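You operate a simulated robot arm through the tools that you are given. There is no shell and no other tool.

You run a simulated robot arm. Do the job below in one go: nothing can be reset, and whatever is moved stays where it is left.

JOB
Set the control desk to the desk card, then turn the mode key to auto.
Fine: program dial, seam, chuck speed and delay knobs, each as the card says; press no start or stop key.

Only the result counts: the job must be done as asked and must still hold three seconds after the hand-in. Knocking over, shifting, dropping, spilling or breaking anything else fails it.

ROBOT AND FRAMES
A 6-joint arm with a fingered hand, fixed in place. Base frame: the origin is at the foot of the arm, x ahead of it, y to its left, z up. Lengths are in mm, angles in rad, forces in N, time in s.
With the tool pointing down near the work surface it reaches from about 320 to 800 mm from the base axis. Its first joint turns from -2.007 to 2.007 rad. Payload 4 kg.
The tool frame sits at the grasp point between the pads (the TCP): z along the fingers, y along the line on which they close. The tips reach 26 mm beyond it. Largest opening 164 mm; the body of the gripper starts 73 mm behind the TCP. The gripper is a hand of 5 fingers: y runs from the thumb to the fingers, the wrist lies at [0, 0, -239] in the tool frame.
Orientation is told as [roll, pitch, yaw] about the base's x, y, z axes, in that order, counted from this pose: with the fingers straight down and closing along the base's y, the tool's x points along the base's -x, its y along +y and its z along -z.

CONTROLS
- The arm moves only by the tool servo_tool. Its argument "targets" is a list of rows, each an object (a shift or turn left out is 0) with "translation": the shift along the base's x, y, z in cm, a list of three; "rot": the turn, a rotation vector about the base's x, y, z in rad, a list of three. In form: [{"translation": [x, y, z], "rot": [wx, wy, wz]}, ...]. A call has 1 to 20 rows; each row is the pose to reach, as a shift and turn from the pose commanded when the call began. A row lasts 0.2 s, in which the tool goes at most 50 mm and 0.15 rad; a call with a longer step from one row to the next is refused whole. Where a pose cannot be reached the arm comes as near as it can. A force on the tool above 40 N (or 10 N above the force at the start of the call, whichever is more), or a blocked arm, ends the call early, and 0.2 s more pass. In this call time passes only in rows, and 0.2 s behind the last. It gives the time, the measured TCP pose, the force on the tool (base axes), the opening and the grip force at its end, in the units of the frame above (readings bear some noise), with the torque about the TCP (base axes, N m) and any sound that the robot's microphone picked up.
- Cameras (640 x 400 px; columns grow to the right, rows downward): "scene" is fixed at [48.3, 499.3, 1540.7]; the picture's right is [-0.07, -1.00, 0.00], its down [-0.61, 0.04, -0.79] and it looks along [0.79, -0.05, -0.62] (base axes); focal length 242 px, centre (320, 200). "wrist" rides on the gripper at [51, -70, -93] in the tool frame; the picture's right is [0.81, 0.59, 0.00], its down [-0.43, 0.60, -0.68] and it looks along [-0.40, 0.55, 0.74] (tool axes); focal length 270 px, centre (320, 200). There is no depth. A picture from a camera that has moved, and an enlarged one, comes with that camera's place and axes in the base frame and with its lens.
- snapshot(camera): a new picture of that camera. No time passes.
- move_column(by): slides the trunk up (or, below 0, down) by that many mm; the arm rides with it, the base frame stays. It gives what a move gives, with no picture.
- finger_targets(finger1, finger2, finger3, finger4, thumb_bend): sets how far each is bent, from 0 (flat) to 1 (curled in); at 0.3 the hand is open as for a grip, at 0.7 the pads meet at the TCP. One left out holds its place. A second passes; each finger stops where it meets its share of the squeeze, and holds until it gets a number again. It is the only way to open and close the hand. It gives what a move gives, with no picture; readings hold the bend of each and the force on the fingers (four entries, about 0 where the hand has none), thumb and palm.
- close_up(camera, box): a new picture of the part [left, top, right, bottom] of that camera's present view, enlarged. No time passes.
- finish_job(): hands the job in; it is judged then, once.

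Nothing tells you positions but the pictures and the camera data. Unless the task says otherwise, let go and move clear before handing in.

The tools are called after "Request:" as a command line: name --argument value ..., lists and objects as JSON in quotes. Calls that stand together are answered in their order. servo_tool: Moves the arm, as the interface text tells. Its arguments: {"type":"object","properties":{"targets":{"type":"array"}},"required":["targets"]} The other tools are called the same way: move_column (by) slides the trunk up or down; finger_targets (finger1, finger2, finger3, finger4, thumb_bend) moves the fingers one by one; snapshot (camera) takes a picture; close_up (camera, box) takes an enlarged picture of a part of a camera's view; finish_job () hands the job in.

At the start:

```text
clock: 0.0
tcp_pos: [487.7, 318.5, 1282.6]
ee_rot: [-0.001, 0.0, 0.001]
contact_force: [0.4, -1.0, 0.0]
moment: [0.0, 0.03, 0.01]
opening: 163.9
finger_force: 0.1
shape: jaw
bend: [0.3, 0.3, 0.3, 0.3, 0.3]
finger forces: [0.0, 0.1, 0.0, 0.1, 0.0, 0.1]
trunk travel left (down, up): [-925.0, 65.0]
```

scene: 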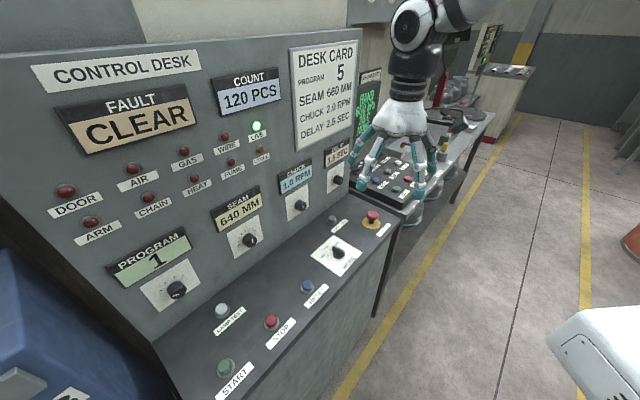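
wrist: 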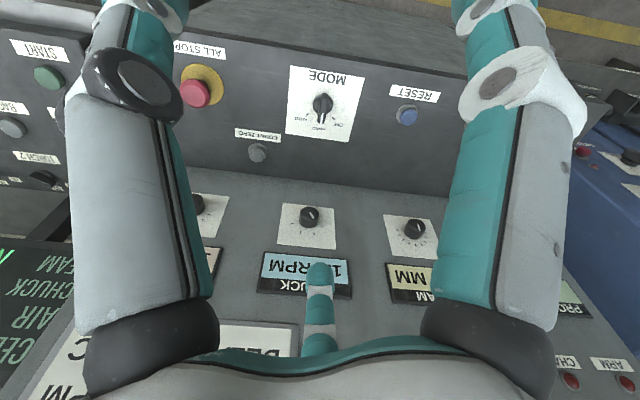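

I see a control desk with a near-vertical panel (program dial, seam, chuck and delay knobs with displays) and a sloped shelf with the mode key and push buttons. I'll look closer at the card and the knobs before moving.

Request:
close_up --camera "scene" --box '[280, 30, 380, 160]'

Request:
close_up --camera "scene" --box '[100, 210, 280, 322]'

Request:
close_up --camera "scene" --box '[260, 130, 400, 290]'

Request:
close_up --camera "wrist" --box '[180, 30, 460, 240]'

```text
3.08 times, centred on (330, 95) of scene
camera zoom: at [48.3, 499.3, 1540.7], right [-0.07, -1.0, 0.0], down [-0.61, 0.04, -0.79], along [0.79, -0.05, -0.62], focal length 745 px, centre (289, 523)
```

zoom: 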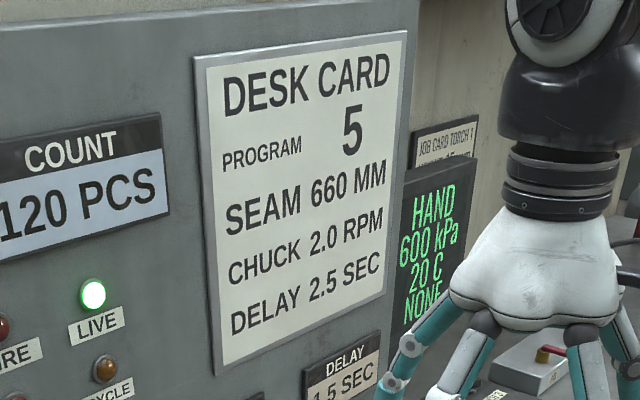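

```text
3.56 times, centred on (190, 266) of scene
camera zoom: at [48.3, 499.3, 1540.7], right [-0.07, -1.0, 0.0], down [-0.61, 0.04, -0.79], along [0.79, -0.05, -0.62], focal length 861 px, centre (782, -35)
```

zoom: 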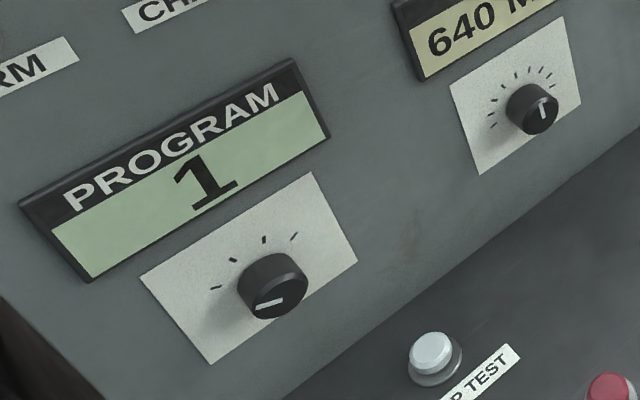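

```text
2.50 times, centred on (330, 210) of scene
camera zoom: at [48.3, 499.3, 1540.7], right [-0.07, -1.0, 0.0], down [-0.61, 0.04, -0.79], along [0.79, -0.05, -0.62], focal length 605 px, centre (295, 175)
```

zoom: 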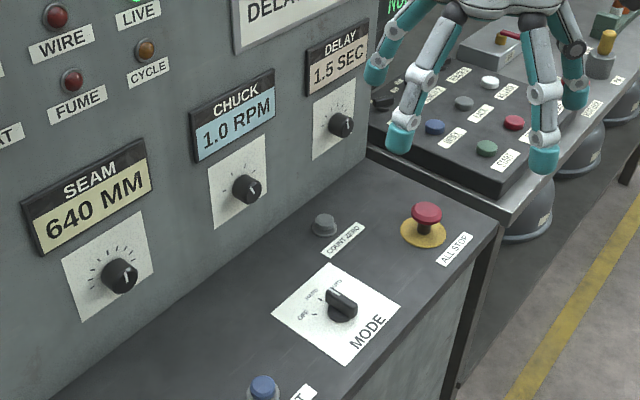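

```text
1.90 times, centred on (320, 135) of wrist
camera zoom: at [438.5, 248.4, 1375.7], right [-0.81, 0.59, 0.0], down [0.43, 0.6, 0.68], along [0.4, 0.55, -0.74], focal length 515 px, centre (320, 324)
```

zoom: 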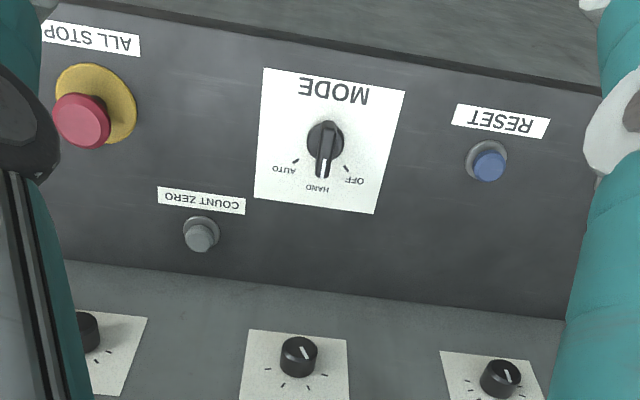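

The desk seems to face the robot diagonally (normal at about 45°), with the knobs at z≈1040 and the mode key on the sloped shelf at about (549, 408, 933). Next I'll inspect the hand's finger layout before bringing it anywhere near the desk.

Request:
close_up --camera "scene" --box '[330, 90, 480, 220]'

Request:
close_up --camera "wrist" --box '[0, 0, 640, 400]'

Request:
finger_targets --finger1 0.0

```text
3.08 times, centred on (405, 155) of scene
camera zoom: at [48.3, 499.3, 1540.7], right [-0.07, -1.0, 0.0], down [-0.61, 0.04, -0.79], along [0.79, -0.05, -0.62], focal length 745 px, centre (58, 338)
```

zoom: 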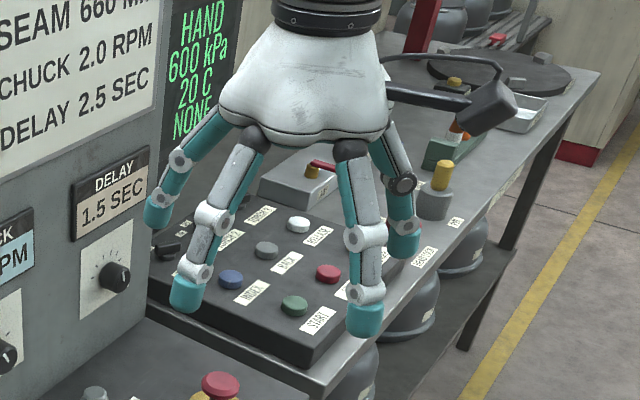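

```text
1.00 times, centred on (320, 200) of wrist (not enlarged: the box is as wide or as high as the picture)
camera zoom: at [438.5, 248.4, 1375.7], right [-0.81, 0.59, 0.0], down [0.43, 0.6, 0.68], along [0.4, 0.55, -0.74], focal length 270 px, centre (320, 200)
```

zoom: 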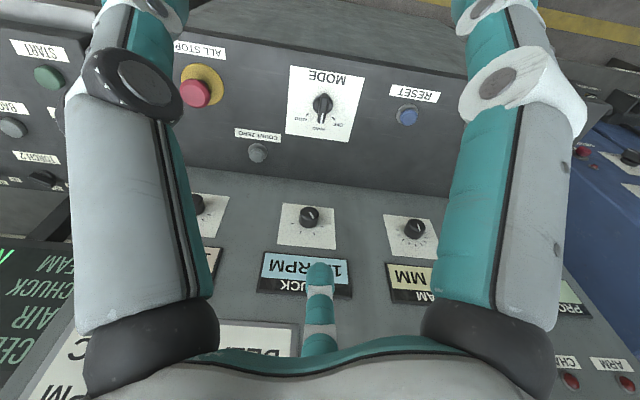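

```text
clock: 1.0
tcp_pos: [489.5, 316.5, 1283.3]
ee_rot: [0.0, 0.0, 0.001]
contact_force: [0.0, 0.3, -0.2]
moment: [-0.01, 0.0, -0.02]
opening: 109.8
finger_force: 0.1
shape: fingers
bend: [0.01, 0.3, 0.3, 0.3, 0.3]
finger forces: [0.1, 0.1, 0.0, 0.0, 0.0, 0.0]
trunk travel left (down, up): [-925.0, 65.0]
```

The hand is a radial five-finger claw with its fingers about 72° apart around the tool axis, so it should suit round knobs. I'll check how small the finger circle gets at a partial bend.

Request:
finger_targets --finger1 0.55 --finger2 0.55 --finger3 0.55 --finger4 0.55 --thumb_bend 0.55

Request:
snapshot --camera "wrist"

Request:
close_up --camera "scene" --box '[330, 90, 480, 220]'

```text
clock: 2.0
tcp_pos: [489.3, 316.5, 1283.5]
ee_rot: [-0.001, 0.001, -0.001]
contact_force: [-0.5, 0.1, 0.3]
moment: [-0.02, 0.02, 0.0]
opening: 30.5
finger_force: 0.1
shape: fingers
bend: [0.55, 0.55, 0.55, 0.55, 0.55]
finger forces: [0.1, 0.0, 0.0, 0.0, 0.0, 0.0]
trunk travel left (down, up): [-925.0, 65.0]
```

```text
taken
camera wrist: at [438.5, 248.4, 1375.7], right [-0.81, 0.59, 0.0], down [0.43, 0.6, 0.68], along [0.4, 0.55, -0.74], focal length 270 px, centre (320, 200)
```

wrist: 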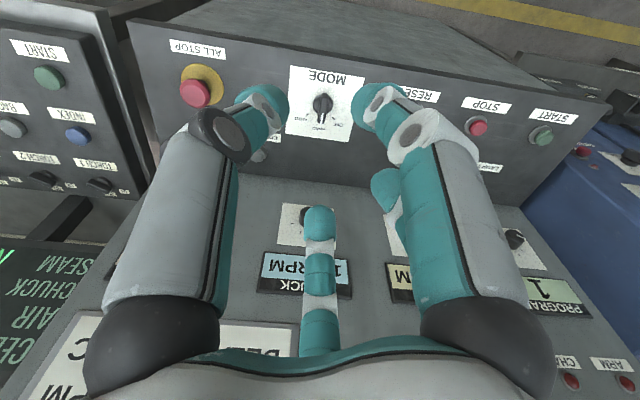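

```text
3.08 times, centred on (405, 155) of scene
camera zoom: at [48.3, 499.3, 1540.7], right [-0.07, -1.0, 0.0], down [-0.61, 0.04, -0.79], along [0.79, -0.05, -0.62], focal length 745 px, centre (58, 338)
```

zoom: 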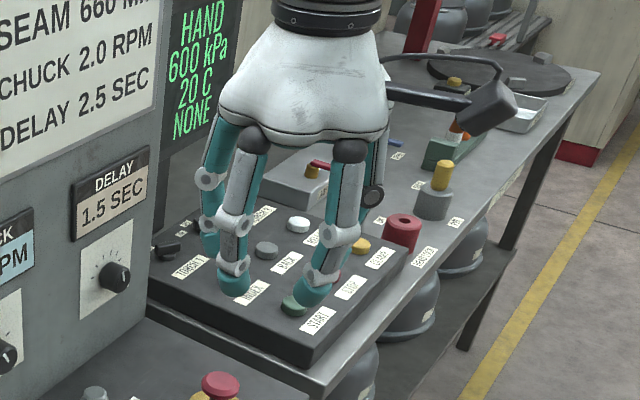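

With the fingers at 0.55 the tips form a small circle. Now I'll tilt the hand so the tool axis points horizontally at the panel (bearing about 45°), staying well short of it.

Request:
servo_tool --targets '[{"translation": [0.58, 0.81, -0.95], "rot": [0.0793, -0.0793, 0]}, {"translation": [1.16, 1.61, -1.9], "rot": [0.1587, -0.1587, 0]}, {"translation": [1.74, 2.42, -2.85], "rot": [0.238, -0.238, 0]}, {"translation": [2.31, 3.23, -3.8], "rot": [0.3173, -0.3173, 0]}, {"translation": [2.89, 4.04, -4.75], "rot": [0.3967, -0.3967, 0]}, {"translation": [3.47, 4.84, -5.7], "rot": [0.476, -0.476, 0]}, {"translation": [4.05, 5.65, -6.65], "rot": [0.5553, -0.5553, 0]}, {"translation": [4.63, 6.46, -7.6], "rot": [0.6347, -0.6347, 0]}, {"translation": [5.21, 7.26, -8.55], "rot": [0.714, -0.714, 0]}, {"translation": [5.79, 8.07, -9.5], "rot": [0.7933, -0.7933, 0]}, {"translation": [6.36, 8.88, -10.45], "rot": [0.8727, -0.8727, 0]}, {"translation": [6.94, 9.69, -11.4], "rot": [0.952, -0.952, 0]}, {"translation": [7.52, 10.49, -12.35], "rot": [1.0313, -1.0313, 0]}, {"translation": [8.1, 11.3, -13.3], "rot": [1.1107, -1.1107, 0]}]'

Request:
snapshot --camera "scene"

Request:
snapshot --camera "wrist"

```text
clock: 5.0
tcp_pos: [608.1, 437.1, 1282.7]
ee_rot: [0.951, -0.422, -0.375]
contact_force: [-0.4, 0.2, 0.8]
moment: [-0.02, 0.02, -0.01]
opening: 30.0
finger_force: 0.1
shape: fingers
bend: [0.55, 0.55, 0.55, 0.55, 0.55]
finger forces: [0.0, 0.1, 0.0, 0.0, 0.0, 0.0]
out of reach, approached as far as the arm can: row 6, 7, 8, 9, 10, 11, 12, 13, 14
trunk travel left (down, up): [-925.0, 65.0]
```

```text
taken
```

scene: 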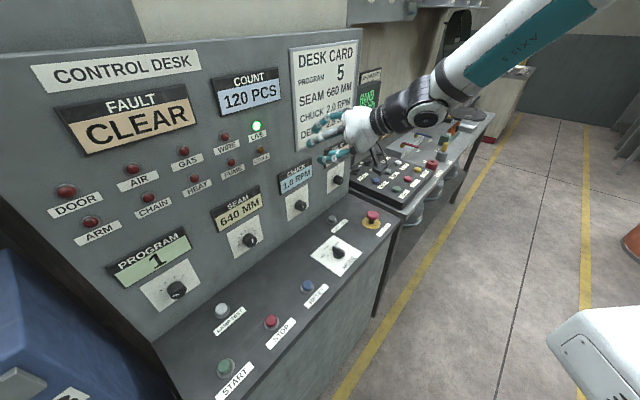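

```text
taken
camera wrist: at [525.1, 347.1, 1259.7], right [-0.74, 0.66, 0.1], down [-0.04, -0.2, 0.98], along [0.67, 0.72, 0.18], focal length 270 px, centre (320, 200)
```

wrist: 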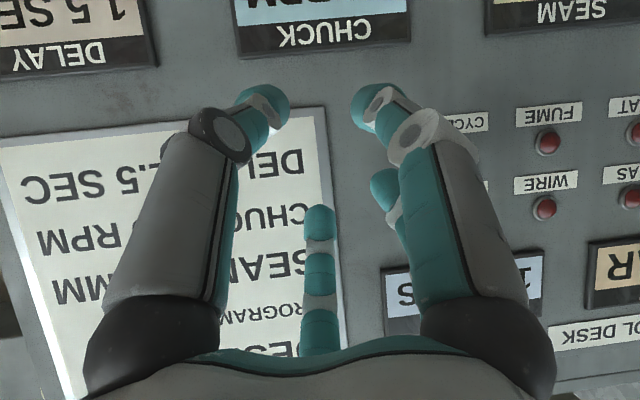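

The arm ran out of reach because its shoulder sits high, so the hand stayed at z≈1283 pointing roughly at the panel. Its position is clear of everything, so I'll lower the trunk to bring the shoulder closer to knob height.

Request:
move_column --by -150

Request:
snapshot --camera "scene"

Request:
snapshot --camera "wrist"

```text
clock: 6.8
tcp_pos: [609.0, 437.9, 1133.3]
ee_rot: [0.951, -0.422, -0.376]
contact_force: [-0.5, 0.5, -0.2]
moment: [0.01, 0.0, -0.01]
opening: 30.0
finger_force: 0.0
shape: fingers
bend: [0.55, 0.55, 0.55, 0.55, 0.55]
finger forces: [0.0, 0.1, 0.0, 0.1, 0.0, 0.0]
trunk travel left (down, up): [-775.0, 215.0]
```

```text
taken
```

scene: 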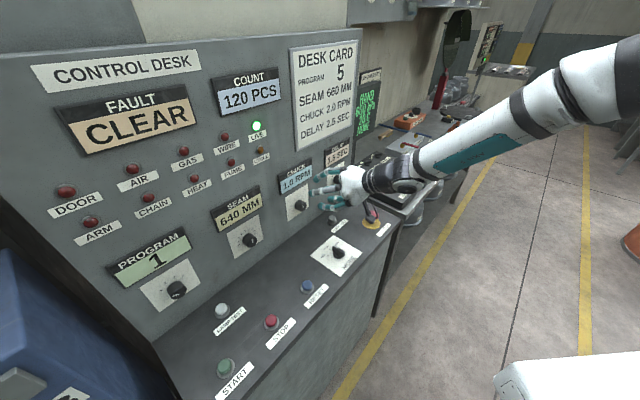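

```text
taken
camera wrist: at [524.9, 346.7, 1109.7], right [-0.74, 0.66, 0.1], down [-0.04, -0.2, 0.98], along [0.67, 0.72, 0.18], focal length 270 px, centre (320, 200)
```

wrist: 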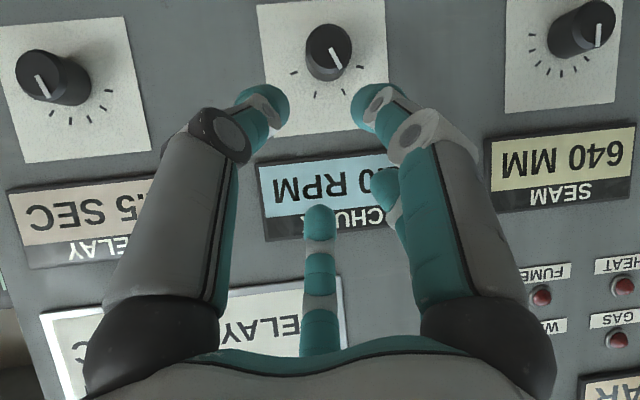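

The panel is essentially vertical at about 852 mm along its normal. The knob caps sit near chuck (660, 520, 1038), seam (519, 662, 1038) and delay (810, 379, 1037). I'll raise the hand, lower the trunk more so a horizontal tool becomes reachable, then level the tool.

Request:
servo_tool --targets '[{"translation": [-0.5, -0.5, 3]}, {"translation": [-1, -1, 6]}, {"translation": [-1.5, -1.5, 9]}, {"translation": [-2, -2, 12]}]'

Request:
move_column --by -150

```text
clock: 7.8
tcp_pos: [588.1, 416.3, 1252.0]
ee_rot: [0.952, -0.423, -0.375]
contact_force: [-0.3, -0.1, -0.6]
moment: [0.0, 0.01, 0.0]
opening: 29.8
finger_force: 0.0
shape: fingers
bend: [0.55, 0.55, 0.55, 0.55, 0.55]
finger forces: [0.1, 0.0, 0.1, 0.0, 0.0, 0.1]
trunk travel left (down, up): [-775.0, 215.0]
```

```text
clock: 9.5
tcp_pos: [589.0, 417.5, 1102.0]
ee_rot: [0.95, -0.422, -0.376]
contact_force: [-0.7, 0.1, 0.3]
moment: [0.02, 0.0, 0.0]
opening: 30.1
finger_force: 0.0
shape: fingers
bend: [0.55, 0.55, 0.55, 0.55, 0.55]
finger forces: [0.0, 0.0, 0.1, 0.0, 0.0, 0.0]
trunk travel left (down, up): [-625.0, 365.0]
```

Now I'll level the tool so it points straight at the panel in front of the chuck knob, still about 110 mm off.

Request:
servo_tool --targets '[{"translation": [-0.23, 0.27, -0.4], "rot": [0.0391, -0.0954, -0.0071]}, {"translation": [-0.47, 0.55, -0.8], "rot": [0.0782, -0.1909, -0.0142]}, {"translation": [-0.7, 0.82, -1.2], "rot": [0.1173, -0.2863, -0.0213]}, {"translation": [-0.93, 1.1, -1.6], "rot": [0.1565, -0.3817, -0.0284]}, {"translation": [-1.17, 1.37, -2.0], "rot": [0.1956, -0.4772, -0.0355]}, {"translation": [-1.4, 1.65, -2.4], "rot": [0.2347, -0.5726, -0.0426]}]'

Request:
snapshot --camera "scene"

Request:
snapshot --camera "wrist"

```text
clock: 10.9
tcp_pos: [591.2, 419.1, 1105.2]
ee_rot: [1.069, -0.525, -0.434]
contact_force: [0.1, 0.2, 0.1]
moment: [0.04, 0.01, -0.03]
opening: 30.4
finger_force: 0.2
shape: fingers
bend: [0.55, 0.55, 0.55, 0.55, 0.55]
finger forces: [0.0, 0.0, 0.0, 0.0, 0.1, 0.1]
out of reach, approached as far as the arm can: row 2, 3, 4, 5, 6
trunk travel left (down, up): [-625.0, 365.0]
```

```text
taken
```

scene: 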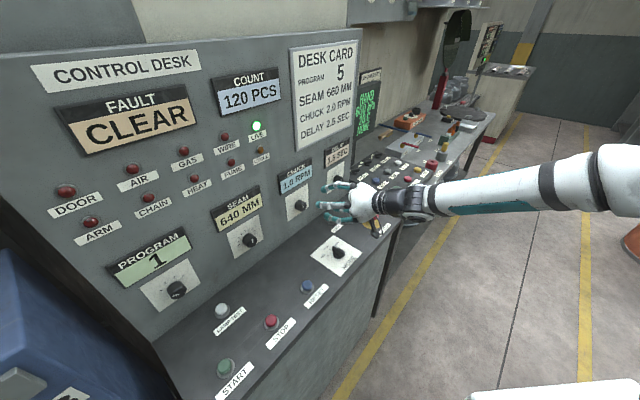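

```text
taken
camera wrist: at [510.6, 329.9, 1065.3], right [-0.75, 0.66, 0.04], down [-0.17, -0.26, 0.95], along [0.64, 0.71, 0.31], focal length 270 px, centre (320, 200)
```

wrist: 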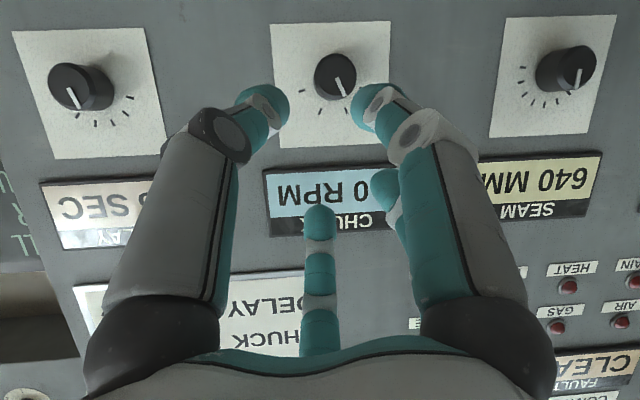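

Lowering the trunk helped the tilt somewhat, but the wrist still can't level fully. I'll raise the hand and lower the trunk further.

Request:
servo_tool --targets '[{"translation": [0, 0, 4]}, {"translation": [0, 0, 8]}, {"translation": [0, 0, 12]}, {"translation": [0, 0, 16]}]'

Request:
move_column --by -170

Request:
servo_tool --targets '[{"translation": [0, 0, 0], "rot": [0.0707, -0.0707, 0]}, {"translation": [0, 0, 0], "rot": [0.1414, -0.1414, 0]}, {"translation": [0, 0, 0], "rot": [0.2121, -0.2121, 0]}, {"translation": [0, 0, 0], "rot": [0.2828, -0.2828, 0]}]'

Request:
snapshot --camera "scene"

Request:
snapshot --camera "wrist"

```text
clock: 11.9
tcp_pos: [588.2, 419.6, 1268.6]
ee_rot: [1.07, -0.523, -0.432]
contact_force: [-0.8, 0.1, 0.0]
moment: [0.03, 0.03, 0.03]
opening: 30.1
finger_force: 0.1
shape: fingers
bend: [0.55, 0.55, 0.55, 0.55, 0.55]
finger forces: [0.0, 0.0, 0.0, 0.1, 0.1, 0.0]
trunk travel left (down, up): [-625.0, 365.0]
```

```text
clock: 13.8
tcp_pos: [588.8, 419.8, 1097.1]
ee_rot: [1.068, -0.523, -0.432]
contact_force: [0.2, 0.4, -0.2]
moment: [0.0, 0.02, 0.0]
opening: 30.1
finger_force: 0.1
shape: fingers
bend: [0.55, 0.55, 0.55, 0.55, 0.55]
finger forces: [0.0, 0.1, 0.0, 0.0, 0.1, 0.0]
trunk travel left (down, up): [-455.0, 535.0]
```

```text
clock: 14.8
tcp_pos: [606.8, 402.6, 1126.8]
ee_rot: [1.504, -0.601, -0.647]
contact_force: [0.2, -0.1, -0.9]
moment: [0.03, 0.01, 0.01]
opening: 30.1
finger_force: 0.0
shape: fingers
bend: [0.55, 0.55, 0.55, 0.55, 0.55]
finger forces: [0.1, 0.1, 0.1, 0.0, 0.1, 0.0]
out of reach, approached as far as the arm can: row 3, 4
trunk travel left (down, up): [-455.0, 535.0]
```

```text
taken
```

scene: 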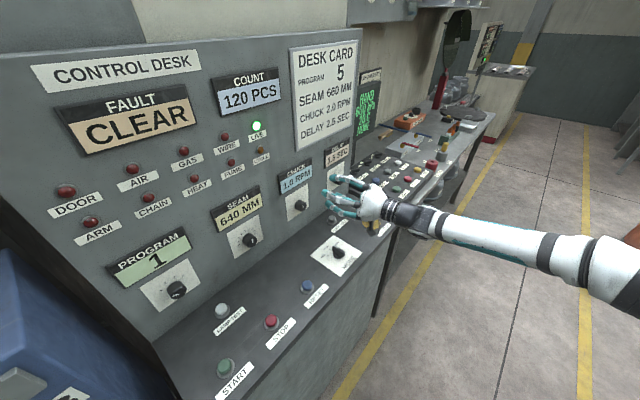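

```text
taken
camera wrist: at [542.9, 329.5, 1045.4], right [-0.77, 0.63, 0.03], down [-0.39, -0.5, 0.77], along [0.5, 0.59, 0.64], focal length 270 px, centre (320, 200)
```

wrist: 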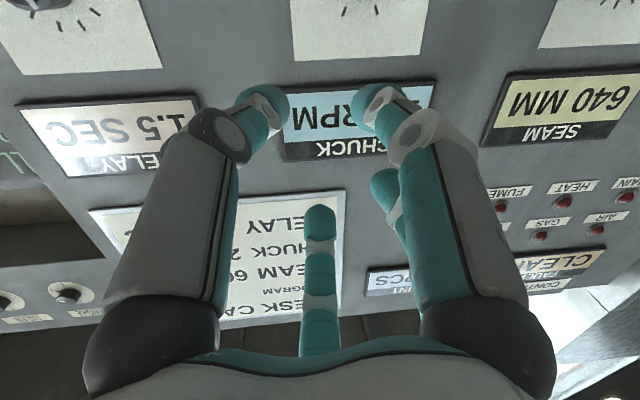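

The tool is now nearly horizontal (3° down, heading about 51°). I'll correct the heading to 45° and drop in front of the chuck knob at about 100 mm standoff.

Request:
servo_tool --targets '[{"translation": [-0.43, 1.18, -2.2], "rot": [0.01, -0.01, -0.025]}, {"translation": [-0.85, 2.35, -4.4], "rot": [0.02, -0.02, -0.05]}, {"translation": [-1.28, 3.53, -6.7], "rot": [0.03, -0.03, -0.075]}, {"translation": [-1.7, 4.7, -8.9], "rot": [0.039, -0.039, -0.1]}]'

Request:
snapshot --camera "scene"

Request:
snapshot --camera "wrist"

```text
clock: 15.8
tcp_pos: [631.6, 395.4, 1127.7]
ee_rot: [1.513, -0.586, -0.691]
contact_force: [-1.2, -0.1, -0.3]
moment: [0.0, 0.01, -0.01]
opening: 30.0
finger_force: 0.0
shape: fingers
bend: [0.55, 0.55, 0.55, 0.55, 0.55]
finger forces: [0.0, 0.0, 0.0, 0.0, 0.0, 0.1]
out of reach, approached as far as the arm can: row 1, 2, 3, 4
trunk travel left (down, up): [-455.0, 535.0]
```

```text
taken
```

scene: 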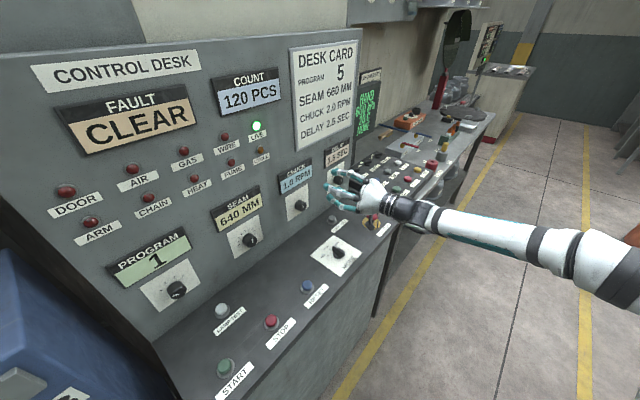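

```text
taken
camera wrist: at [565.6, 326.2, 1046.5], right [-0.75, 0.66, 0.04], down [-0.4, -0.5, 0.77], along [0.53, 0.56, 0.64], focal length 270 px, centre (320, 200)
```

wrist: 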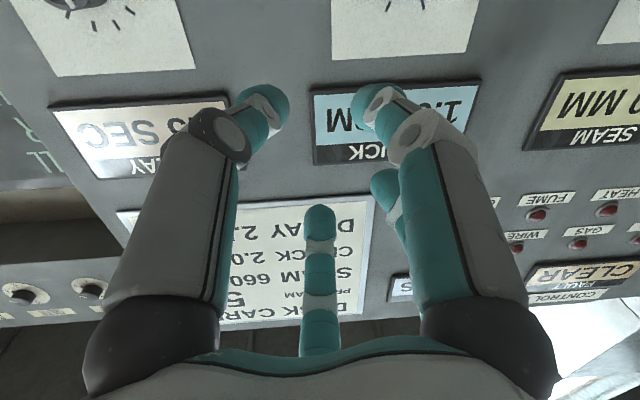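

The wrist seems to be stuck near a joint limit, having rolled past sideways rather than bending through straight. I'll back out by pitching the hand down again, align it with the arm's own plane (heading about 32°), then pitch up within that plane.

Request:
servo_tool --targets '[{"translation": [-0.5, -0.5, 1], "rot": [-0.1, 0.088, 0]}, {"translation": [-1, -1, 2], "rot": [-0.2, 0.176, 0]}, {"translation": [-1.5, -1.5, 3], "rot": [-0.3, 0.264, 0]}, {"translation": [-2, -2, 4], "rot": [-0.4, 0.352, 0]}, {"translation": [-2, -2, 5], "rot": [-0.5, 0.44, 0]}, {"translation": [-2, -2, 6], "rot": [-0.6, 0.528, 0]}, {"translation": [-2, -2, 7], "rot": [-0.7, 0.616, 0]}, {"translation": [-2, -2, 8], "rot": [-0.75, 0.66, 0]}]'

Request:
servo_tool --targets '[{"rot": [0, 0, -0.1]}, {"rot": [0, 0, -0.2]}, {"rot": [0, 0, -0.29]}]'

Request:
snapshot --camera "scene"

Request:
snapshot --camera "wrist"

```text
clock: 17.6
tcp_pos: [604.1, 377.3, 1201.1]
ee_rot: [0.449, -0.282, -0.203]
contact_force: [-0.4, 0.1, -0.4]
moment: [0.02, 0.01, -0.05]
opening: 30.1
finger_force: 0.1
shape: fingers
bend: [0.55, 0.55, 0.55, 0.55, 0.55]
finger forces: [0.0, 0.0, 0.0, 0.0, 0.0, 0.0]
out of reach, approached as far as the arm can: row 8
trunk travel left (down, up): [-455.0, 535.0]
```

```text
clock: 18.4
tcp_pos: [604.1, 378.2, 1200.2]
ee_rot: [0.445, -0.282, -0.492]
contact_force: [-0.4, -0.2, 0.2]
moment: [0.0, 0.0, 0.01]
opening: 30.1
finger_force: 0.0
shape: fingers
bend: [0.55, 0.55, 0.55, 0.55, 0.55]
finger forces: [0.0, 0.1, 0.0, 0.0, 0.1, 0.0]
trunk travel left (down, up): [-455.0, 535.0]
```

```text
taken
```

scene: 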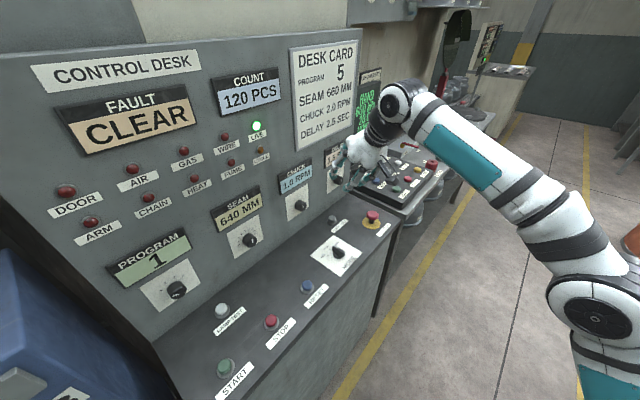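

```text
taken
camera wrist: at [499.0, 318.9, 1238.9], right [-0.5, 0.87, 0.02], down [0.27, 0.13, 0.95], along [0.82, 0.48, -0.3], focal length 270 px, centre (320, 200)
```

wrist: 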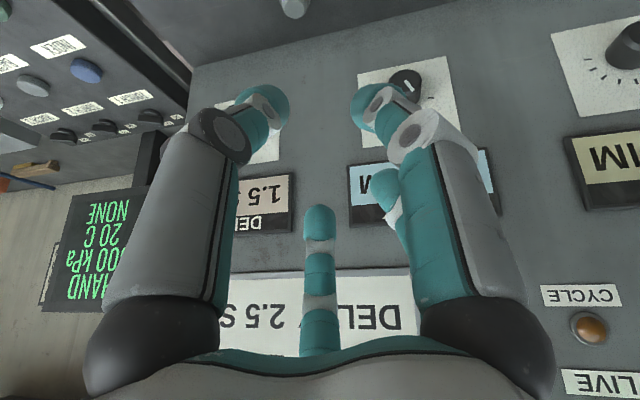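

Now I can see the elbow: the forearm rises toward the wrist, so a lower trunk should let the hand reach level without twisting the wrist. I'll pitch up partway in the arm plane and keep stepping the trunk down.

Request:
servo_tool --targets '[{"translation": [-0.3, -0.2, 1], "rot": [0.064, -0.104, 0]}, {"translation": [-0.6, -0.4, 2], "rot": [0.128, -0.208, 0]}, {"translation": [-0.9, -0.6, 3], "rot": [0.192, -0.312, 0]}, {"translation": [-1.2, -0.8, 4], "rot": [0.255, -0.416, 0]}, {"translation": [-1.5, -1.0, 5], "rot": [0.319, -0.52, 0]}]'

Request:
move_column --by -150

Request:
snapshot --camera "scene"

```text
clock: 19.6
tcp_pos: [588.5, 368.7, 1253.8]
ee_rot: [1.06, -0.533, -0.739]
contact_force: [0.7, -0.2, 0.3]
moment: [-0.01, 0.01, 0.01]
opening: 29.8
finger_force: 0.0
shape: fingers
bend: [0.55, 0.55, 0.55, 0.55, 0.55]
finger forces: [0.0, 0.1, 0.0, 0.0, 0.0, 0.0]
trunk travel left (down, up): [-455.0, 535.0]
```

```text
clock: 21.4
tcp_pos: [587.7, 368.0, 1102.9]
ee_rot: [1.057, -0.53, -0.737]
contact_force: [-0.4, 0.4, -0.3]
moment: [0.0, -0.01, 0.0]
opening: 30.0
finger_force: 0.0
shape: fingers
bend: [0.55, 0.55, 0.55, 0.55, 0.55]
finger forces: [0.0, 0.1, 0.0, 0.0, 0.1, 0.0]
trunk travel left (down, up): [-305.0, 685.0]
```

```text
taken
```

scene: 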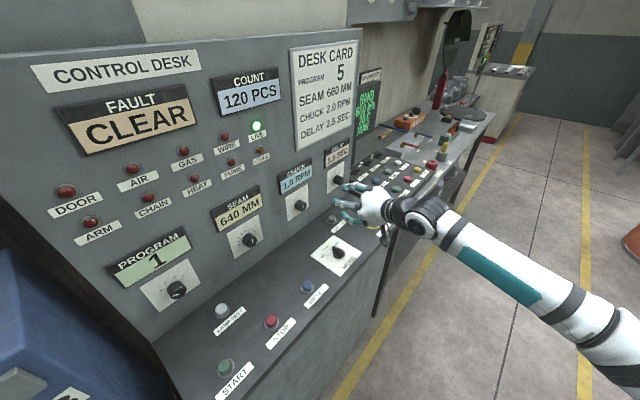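

That worked cleanly. I'll do another raise-and-lower step to bring the shoulder down further.

Request:
servo_tool --targets '[{"translation": [0, 0, 3.5]}, {"translation": [0, 0, 7]}, {"translation": [0, 0, 10.5]}, {"translation": [0, 0, 14]}]'

Request:
move_column --by -130

Request:
snapshot --camera "scene"

Request:
snapshot --camera "wrist"

```text
clock: 22.4
tcp_pos: [590.0, 369.3, 1243.9]
ee_rot: [1.054, -0.531, -0.737]
contact_force: [0.3, 0.2, 0.0]
moment: [0.0, 0.0, -0.01]
opening: 30.1
finger_force: 0.0
shape: fingers
bend: [0.55, 0.55, 0.55, 0.55, 0.55]
finger forces: [0.0, 0.0, 0.0, 0.0, 0.0, 0.1]
trunk travel left (down, up): [-305.0, 685.0]
```

```text
clock: 23.9
tcp_pos: [588.2, 369.2, 1113.3]
ee_rot: [1.056, -0.53, -0.736]
contact_force: [-0.5, 0.4, -0.4]
moment: [0.01, 0.03, 0.01]
opening: 30.4
finger_force: 0.0
shape: fingers
bend: [0.55, 0.55, 0.55, 0.55, 0.55]
finger forces: [0.1, 0.1, 0.0, 0.0, 0.0, 0.1]
trunk travel left (down, up): [-175.0, 815.0]
```

```text
taken
```

scene: 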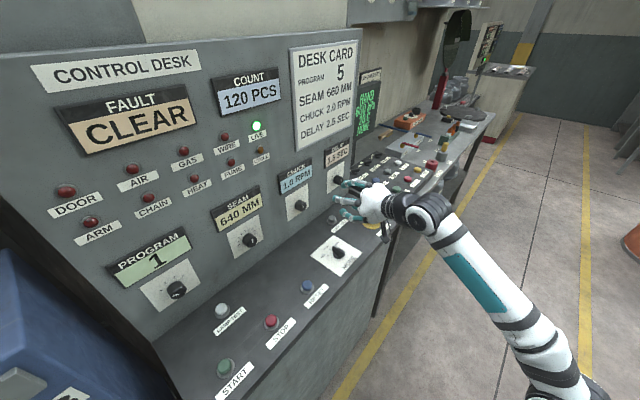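

```text
taken
camera wrist: at [484.9, 308.7, 1075.4], right [-0.51, 0.86, 0.03], down [-0.24, -0.18, 0.95], along [0.82, 0.48, 0.3], focal length 270 px, centre (320, 200)
```

wrist: 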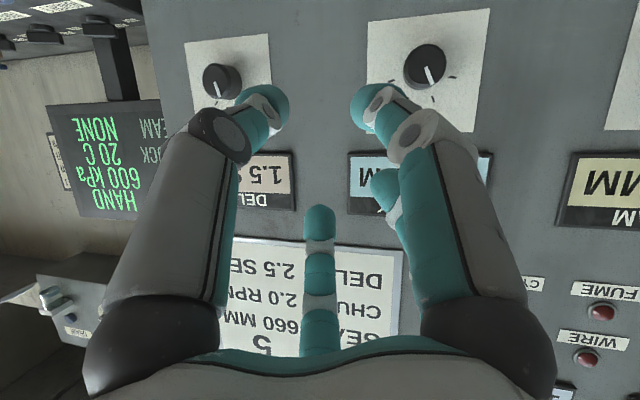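

The forearm now rises toward the wrist, so I'll level the tool to heading 45° in front of the chuck knob at standoff.

Request:
servo_tool --targets '[{"translation": [0.04, 1.6, -1.06], "rot": [0.0247, -0.0924, 0.0533]}, {"translation": [0.08, 3.2, -2.12], "rot": [0.0494, -0.1847, 0.1067]}, {"translation": [0.12, 4.8, -3.18], "rot": [0.074, -0.2771, 0.16]}, {"translation": [0.16, 6.4, -4.24], "rot": [0.0987, -0.3694, 0.2134]}, {"translation": [0.2, 8.0, -5.3], "rot": [0.1234, -0.4618, 0.2667]}]'

Request:
snapshot --camera "scene"

Request:
snapshot --camera "wrist"

```text
clock: 25.1
tcp_pos: [590.5, 446.1, 1063.6]
ee_rot: [1.541, -0.774, -0.778]
contact_force: [0.4, 0.0, 0.6]
moment: [0.0, 0.0, -0.03]
opening: 30.0
finger_force: 0.2
shape: fingers
bend: [0.55, 0.55, 0.55, 0.55, 0.55]
finger forces: [0.0, 0.1, 0.0, 0.1, 0.1, 0.1]
out of reach, approached as far as the arm can: row 5
trunk travel left (down, up): [-175.0, 815.0]
```

```text
taken
```

scene: 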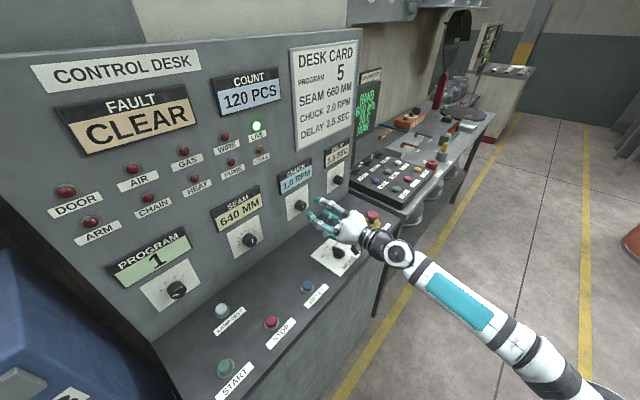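

```text
taken
camera wrist: at [530.8, 371.9, 980.3], right [-0.69, 0.71, -0.15], down [-0.55, -0.39, 0.74], along [0.47, 0.59, 0.66], focal length 270 px, centre (320, 200)
```

wrist: 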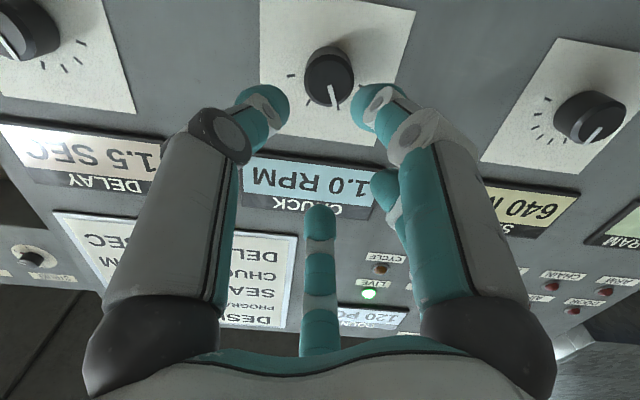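

The tool is now level at heading about 44°, in front of the chuck knob. I'll take close-ups to locate the knob centre precisely and read the scale.

Request:
close_up --camera "wrist" --box '[240, 0, 440, 125]'

Request:
close_up --camera "scene" --box '[270, 150, 430, 280]'

Request:
close_up --camera "scene" --box '[140, 180, 300, 310]'

```text
3.20 times, centred on (340, 62) of wrist
camera zoom: at [530.8, 371.9, 980.3], right [-0.69, 0.71, -0.15], down [-0.55, -0.39, 0.74], along [0.47, 0.59, 0.66], focal length 865 px, centre (256, 640)
```

zoom: 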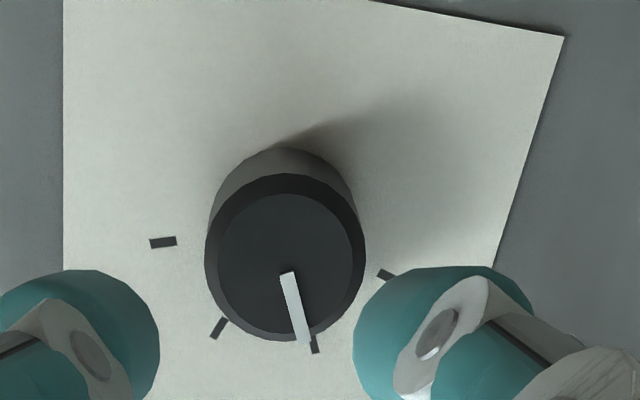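

```text
3.08 times, centred on (350, 215) of scene
camera zoom: at [48.3, 499.3, 1540.7], right [-0.07, -1.0, 0.0], down [-0.61, 0.04, -0.79], along [0.79, -0.05, -0.62], focal length 745 px, centre (228, 154)
```

zoom: 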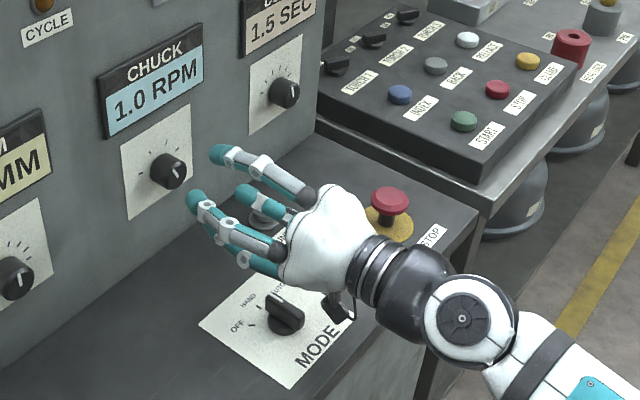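

```text
3.08 times, centred on (220, 245) of scene
camera zoom: at [48.3, 499.3, 1540.7], right [-0.07, -1.0, 0.0], down [-0.61, 0.04, -0.79], along [0.79, -0.05, -0.62], focal length 745 px, centre (628, 62)
```

zoom: 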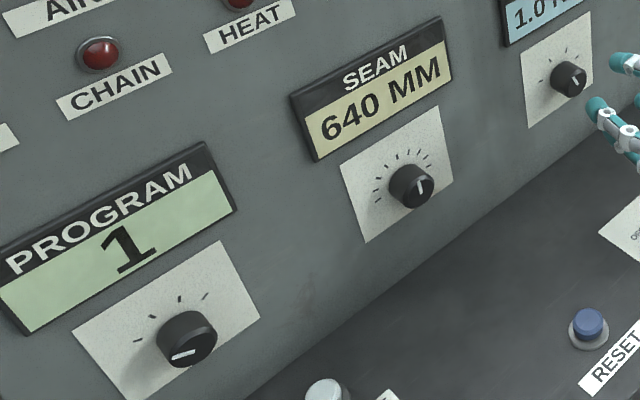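

Chuck knob: cap centre is about (657, 516, 1039), diameter about 34 mm, plate at f≈851. The pointer is at the 2nd of 4 ticks, spaced about 50°. I'll approach along the normal to about f=790 and check alignment.

Request:
servo_tool --targets '[{"translation": [0, 0, -1.2], "rot": [0.004, -0.004, 0.003]}, {"translation": [0, 0.4, -2.46], "rot": [0.008, -0.008, 0.007]}, {"translation": [1.3, 1.7, -2.46], "rot": [0.012, -0.012, 0.01]}, {"translation": [2.6, 2.95, -2.46], "rot": [0.015, -0.015, 0.013]}, {"translation": [3.84, 4.22, -2.46], "rot": [0.015, -0.015, 0.013]}]'

Request:
snapshot --camera "wrist"

Request:
close_up --camera "scene" --box '[270, 150, 430, 280]'

```text
clock: 26.4
tcp_pos: [628.6, 488.0, 1037.5]
ee_rot: [1.601, -0.783, -0.798]
contact_force: [2.4, -0.7, -1.1]
moment: [-0.05, -0.45, 0.33]
opening: 30.0
finger_force: 0.2
shape: fingers
bend: [0.55, 0.55, 0.55, 0.55, 0.55]
finger forces: [0.0, 0.1, 0.1, 0.0, 0.0, 0.0]
out of reach, approached as far as the arm can: row 1
trunk travel left (down, up): [-175.0, 815.0]
```

```text
taken
camera wrist: at [575.1, 415.0, 950.2], right [-0.7, 0.69, -0.16], down [-0.57, -0.41, 0.71], along [0.43, 0.59, 0.68], focal length 270 px, centre (320, 200)
```

wrist: 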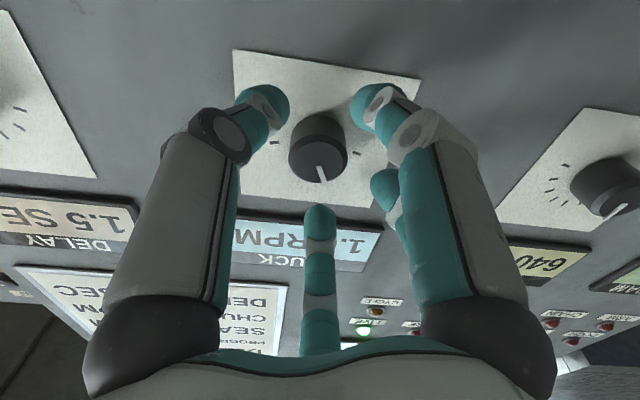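

```text
3.08 times, centred on (350, 215) of scene
camera zoom: at [48.3, 499.3, 1540.7], right [-0.07, -1.0, 0.0], down [-0.61, 0.04, -0.79], along [0.79, -0.05, -0.62], focal length 745 px, centre (228, 154)
```

zoom: 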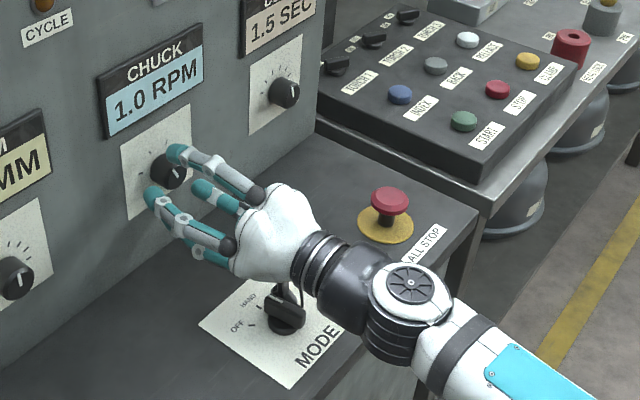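

The force and moment readings suggest the wrist camera, hanging under the hand, is brushing the mode key below it. I'll lift straight up first, then look.

Request:
servo_tool --targets '[{"translation": [0, 0, 1.5]}, {"translation": [0, 0, 4]}, {"translation": [0, 0, 7]}]'

Request:
close_up --camera "scene" --box '[270, 150, 430, 280]'

```text
clock: 27.1
tcp_pos: [629.5, 489.1, 1106.3]
ee_rot: [1.6, -0.787, -0.798]
contact_force: [-0.4, 0.6, -0.2]
moment: [-0.01, 0.02, -0.01]
opening: 30.0
finger_force: 0.1
shape: fingers
bend: [0.55, 0.55, 0.55, 0.55, 0.55]
finger forces: [0.0, 0.0, 0.0, 0.0, 0.0, 0.0]
trunk travel left (down, up): [-175.0, 815.0]
```

```text
3.08 times, centred on (350, 215) of scene
camera zoom: at [48.3, 499.3, 1540.7], right [-0.07, -1.0, 0.0], down [-0.61, 0.04, -0.79], along [0.79, -0.05, -0.62], focal length 745 px, centre (228, 154)
```

zoom: 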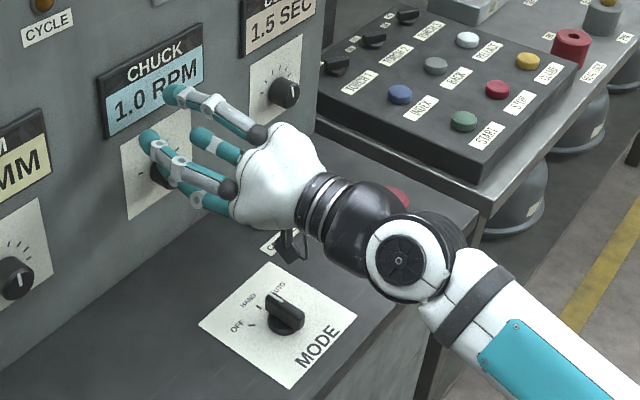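

Request:
close_up --camera "scene" --box '[310, 220, 370, 270]'

Request:
close_up --camera "scene" --box '[330, 200, 380, 240]'

```text
8.00 times, centred on (340, 245) of scene
camera zoom: at [48.3, 499.3, 1540.7], right [-0.07, -1.0, 0.0], down [-0.61, 0.04, -0.79], along [0.79, -0.05, -0.62], focal length 1936 px, centre (160, -160)
```

zoom: 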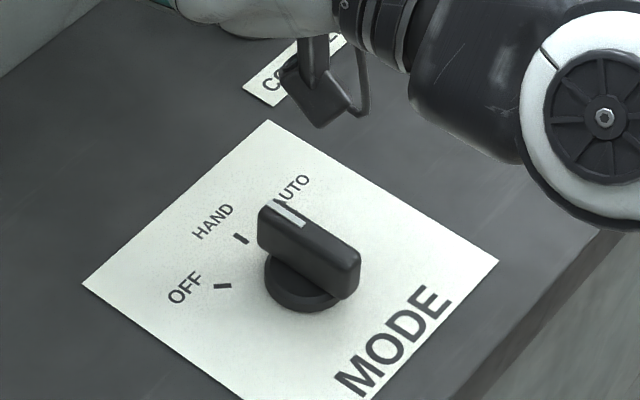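

```text
10.00 times, centred on (355, 220) of scene
camera zoom: at [48.3, 499.3, 1540.7], right [-0.07, -1.0, 0.0], down [-0.61, 0.04, -0.79], along [0.79, -0.05, -0.62], focal length 2420 px, centre (-30, 0)
```

zoom: 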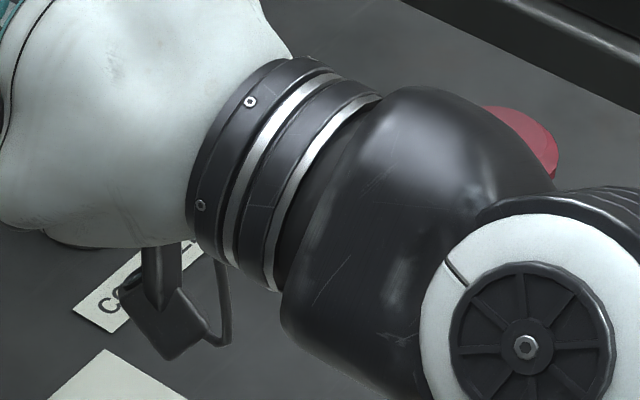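

The mode key still points at HAND, so nothing changed. The camera bracket under the hand must not pass over it, so I'll back off a little and roll the hand clockwise to put the bracket at the side or top. This also tests how much wrist roll is available.

Request:
servo_tool --targets '[{"translation": [-1.5, -1.5, 0], "rot": [0.07, 0.07, 0]}, {"translation": [-3, -3, 0], "rot": [0.17, 0.17, 0]}, {"translation": [-3, -3, 0], "rot": [0.27, 0.27, 0]}, {"translation": [-3, -3, 0], "rot": [0.37, 0.37, 0]}, {"translation": [-3, -3, 0], "rot": [0.47, 0.47, 0]}, {"translation": [-3, -3, 0], "rot": [0.57, 0.57, 0]}, {"translation": [-3, -3, 0], "rot": [0.67, 0.67, 0]}, {"translation": [-3, -3, 0], "rot": [0.77, 0.77, 0]}, {"translation": [-3, -3, 0], "rot": [0.87, 0.87, 0]}, {"translation": [-3, -3, 0], "rot": [0.97, 0.97, 0]}, {"translation": [-3, -3, 0], "rot": [1.07, 1.07, 0]}, {"translation": [-3, -3, 0], "rot": [1.1107, 1.1107, 0]}]'

Request:
snapshot --camera "scene"

Request:
snapshot --camera "wrist"

```text
clock: 29.8
tcp_pos: [598.5, 458.8, 1108.1]
ee_rot: [1.583, 0.788, -0.798]
contact_force: [-0.1, -0.5, 1.1]
moment: [0.01, 0.0, 0.01]
opening: 30.3
finger_force: 0.0
shape: fingers
bend: [0.55, 0.55, 0.55, 0.55, 0.55]
finger forces: [0.0, 0.0, 0.1, 0.1, 0.0, 0.0]
trunk travel left (down, up): [-175.0, 815.0]
```

```text
taken
```

scene: 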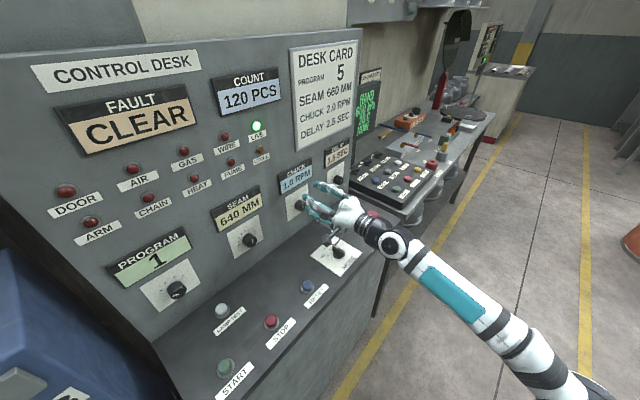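

```text
taken
camera wrist: at [473.1, 456.5, 1093.9], right [-0.11, 0.11, 0.99], down [0.01, -0.99, 0.11], along [0.99, 0.02, 0.11], focal length 270 px, centre (320, 200)
```

wrist: 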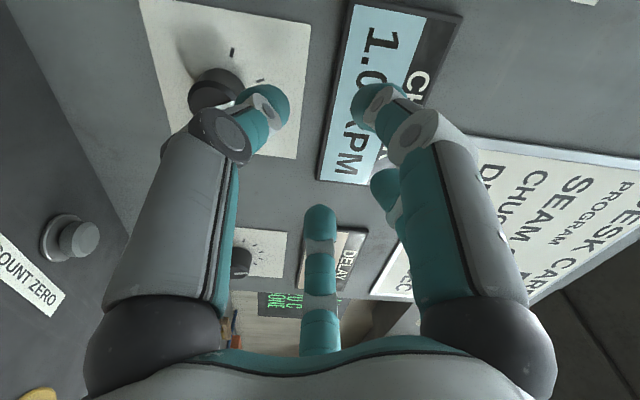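

The roll worked and the camera is now at the left of the hand. I'll test how much further clockwise roll is available in free air before gripping anything.

Request:
servo_tool --targets '[{"rot": [0.1, 0.1, 0]}, {"rot": [0.2, 0.2, 0]}, {"rot": [0.3, 0.3, 0]}, {"rot": [0.4, 0.4, 0]}, {"rot": [0.5, 0.5, 0]}, {"rot": [0.6, 0.6, 0]}, {"rot": [0.7, 0.7, 0]}, {"rot": [0.8, 0.8, 0]}, {"rot": [0.9, 0.9, 0]}, {"rot": [1.0, 1.0, 0]}, {"rot": [1.1, 1.1, 0]}, {"rot": [1.2, 1.2, 0]}, {"rot": [1.3, 1.3, 0]}, {"rot": [1.4, 1.4, 0]}]'

Request:
snapshot --camera "wrist"

```text
clock: 32.8
tcp_pos: [599.3, 458.0, 1109.7]
ee_rot: [-1.546, 0.373, 2.366]
contact_force: [0.6, -0.3, 0.6]
moment: [-0.02, -0.01, 0.01]
opening: 30.2
finger_force: 0.0
shape: fingers
bend: [0.55, 0.55, 0.55, 0.55, 0.55]
finger forces: [0.0, 0.0, 0.0, 0.1, 0.0, 0.0]
trunk travel left (down, up): [-175.0, 815.0]
```

```text
taken
camera wrist: at [550.0, 378.7, 1194.4], right [0.68, -0.69, -0.25], down [-0.62, -0.36, -0.7], along [0.39, 0.63, -0.67], focal length 270 px, centre (320, 200)
```

wrist: 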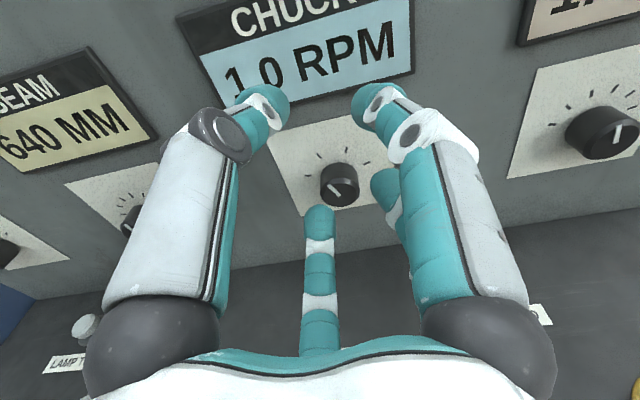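

The roll has plenty of range, and from above the camera sees the knobs and displays upright. I'll take close-ups of the scales.

Request:
close_up --camera "wrist" --box '[260, 110, 400, 215]'

Request:
close_up --camera "wrist" --box '[500, 50, 640, 180]'

Request:
close_up --camera "wrist" --box '[0, 150, 170, 280]'

```text
3.81 times, centred on (330, 162) of wrist
camera zoom: at [550.0, 378.7, 1194.4], right [0.68, -0.69, -0.25], down [-0.62, -0.36, -0.7], along [0.39, 0.63, -0.67], focal length 1030 px, centre (282, 343)
```

zoom: 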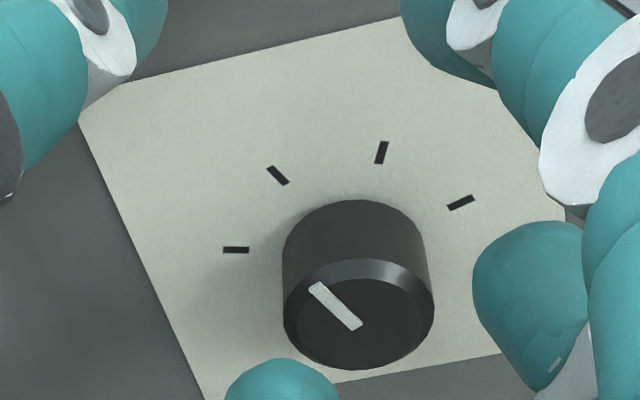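

```text
3.08 times, centred on (570, 115) of wrist
camera zoom: at [550.0, 378.7, 1194.4], right [0.68, -0.69, -0.25], down [-0.62, -0.36, -0.7], along [0.39, 0.63, -0.67], focal length 832 px, centre (-449, 462)
```

zoom: 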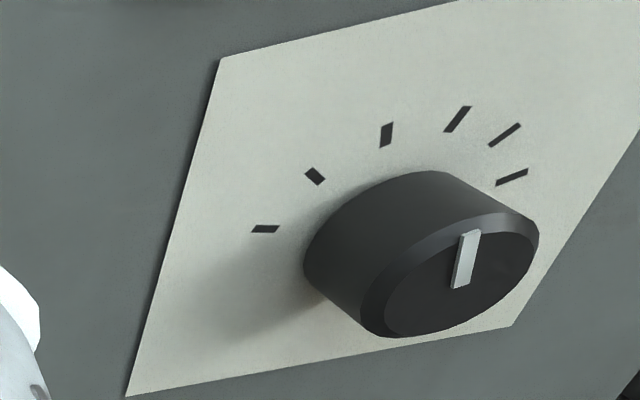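

```text
3.08 times, centred on (85, 215) of wrist
camera zoom: at [550.0, 378.7, 1194.4], right [0.68, -0.69, -0.25], down [-0.62, -0.36, -0.7], along [0.39, 0.63, -0.67], focal length 832 px, centre (1043, 154)
```

zoom: 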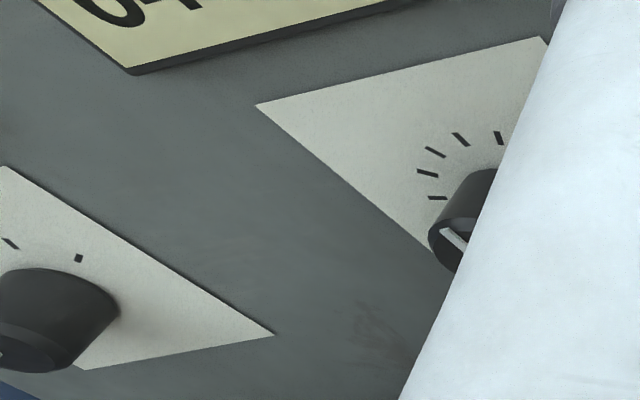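

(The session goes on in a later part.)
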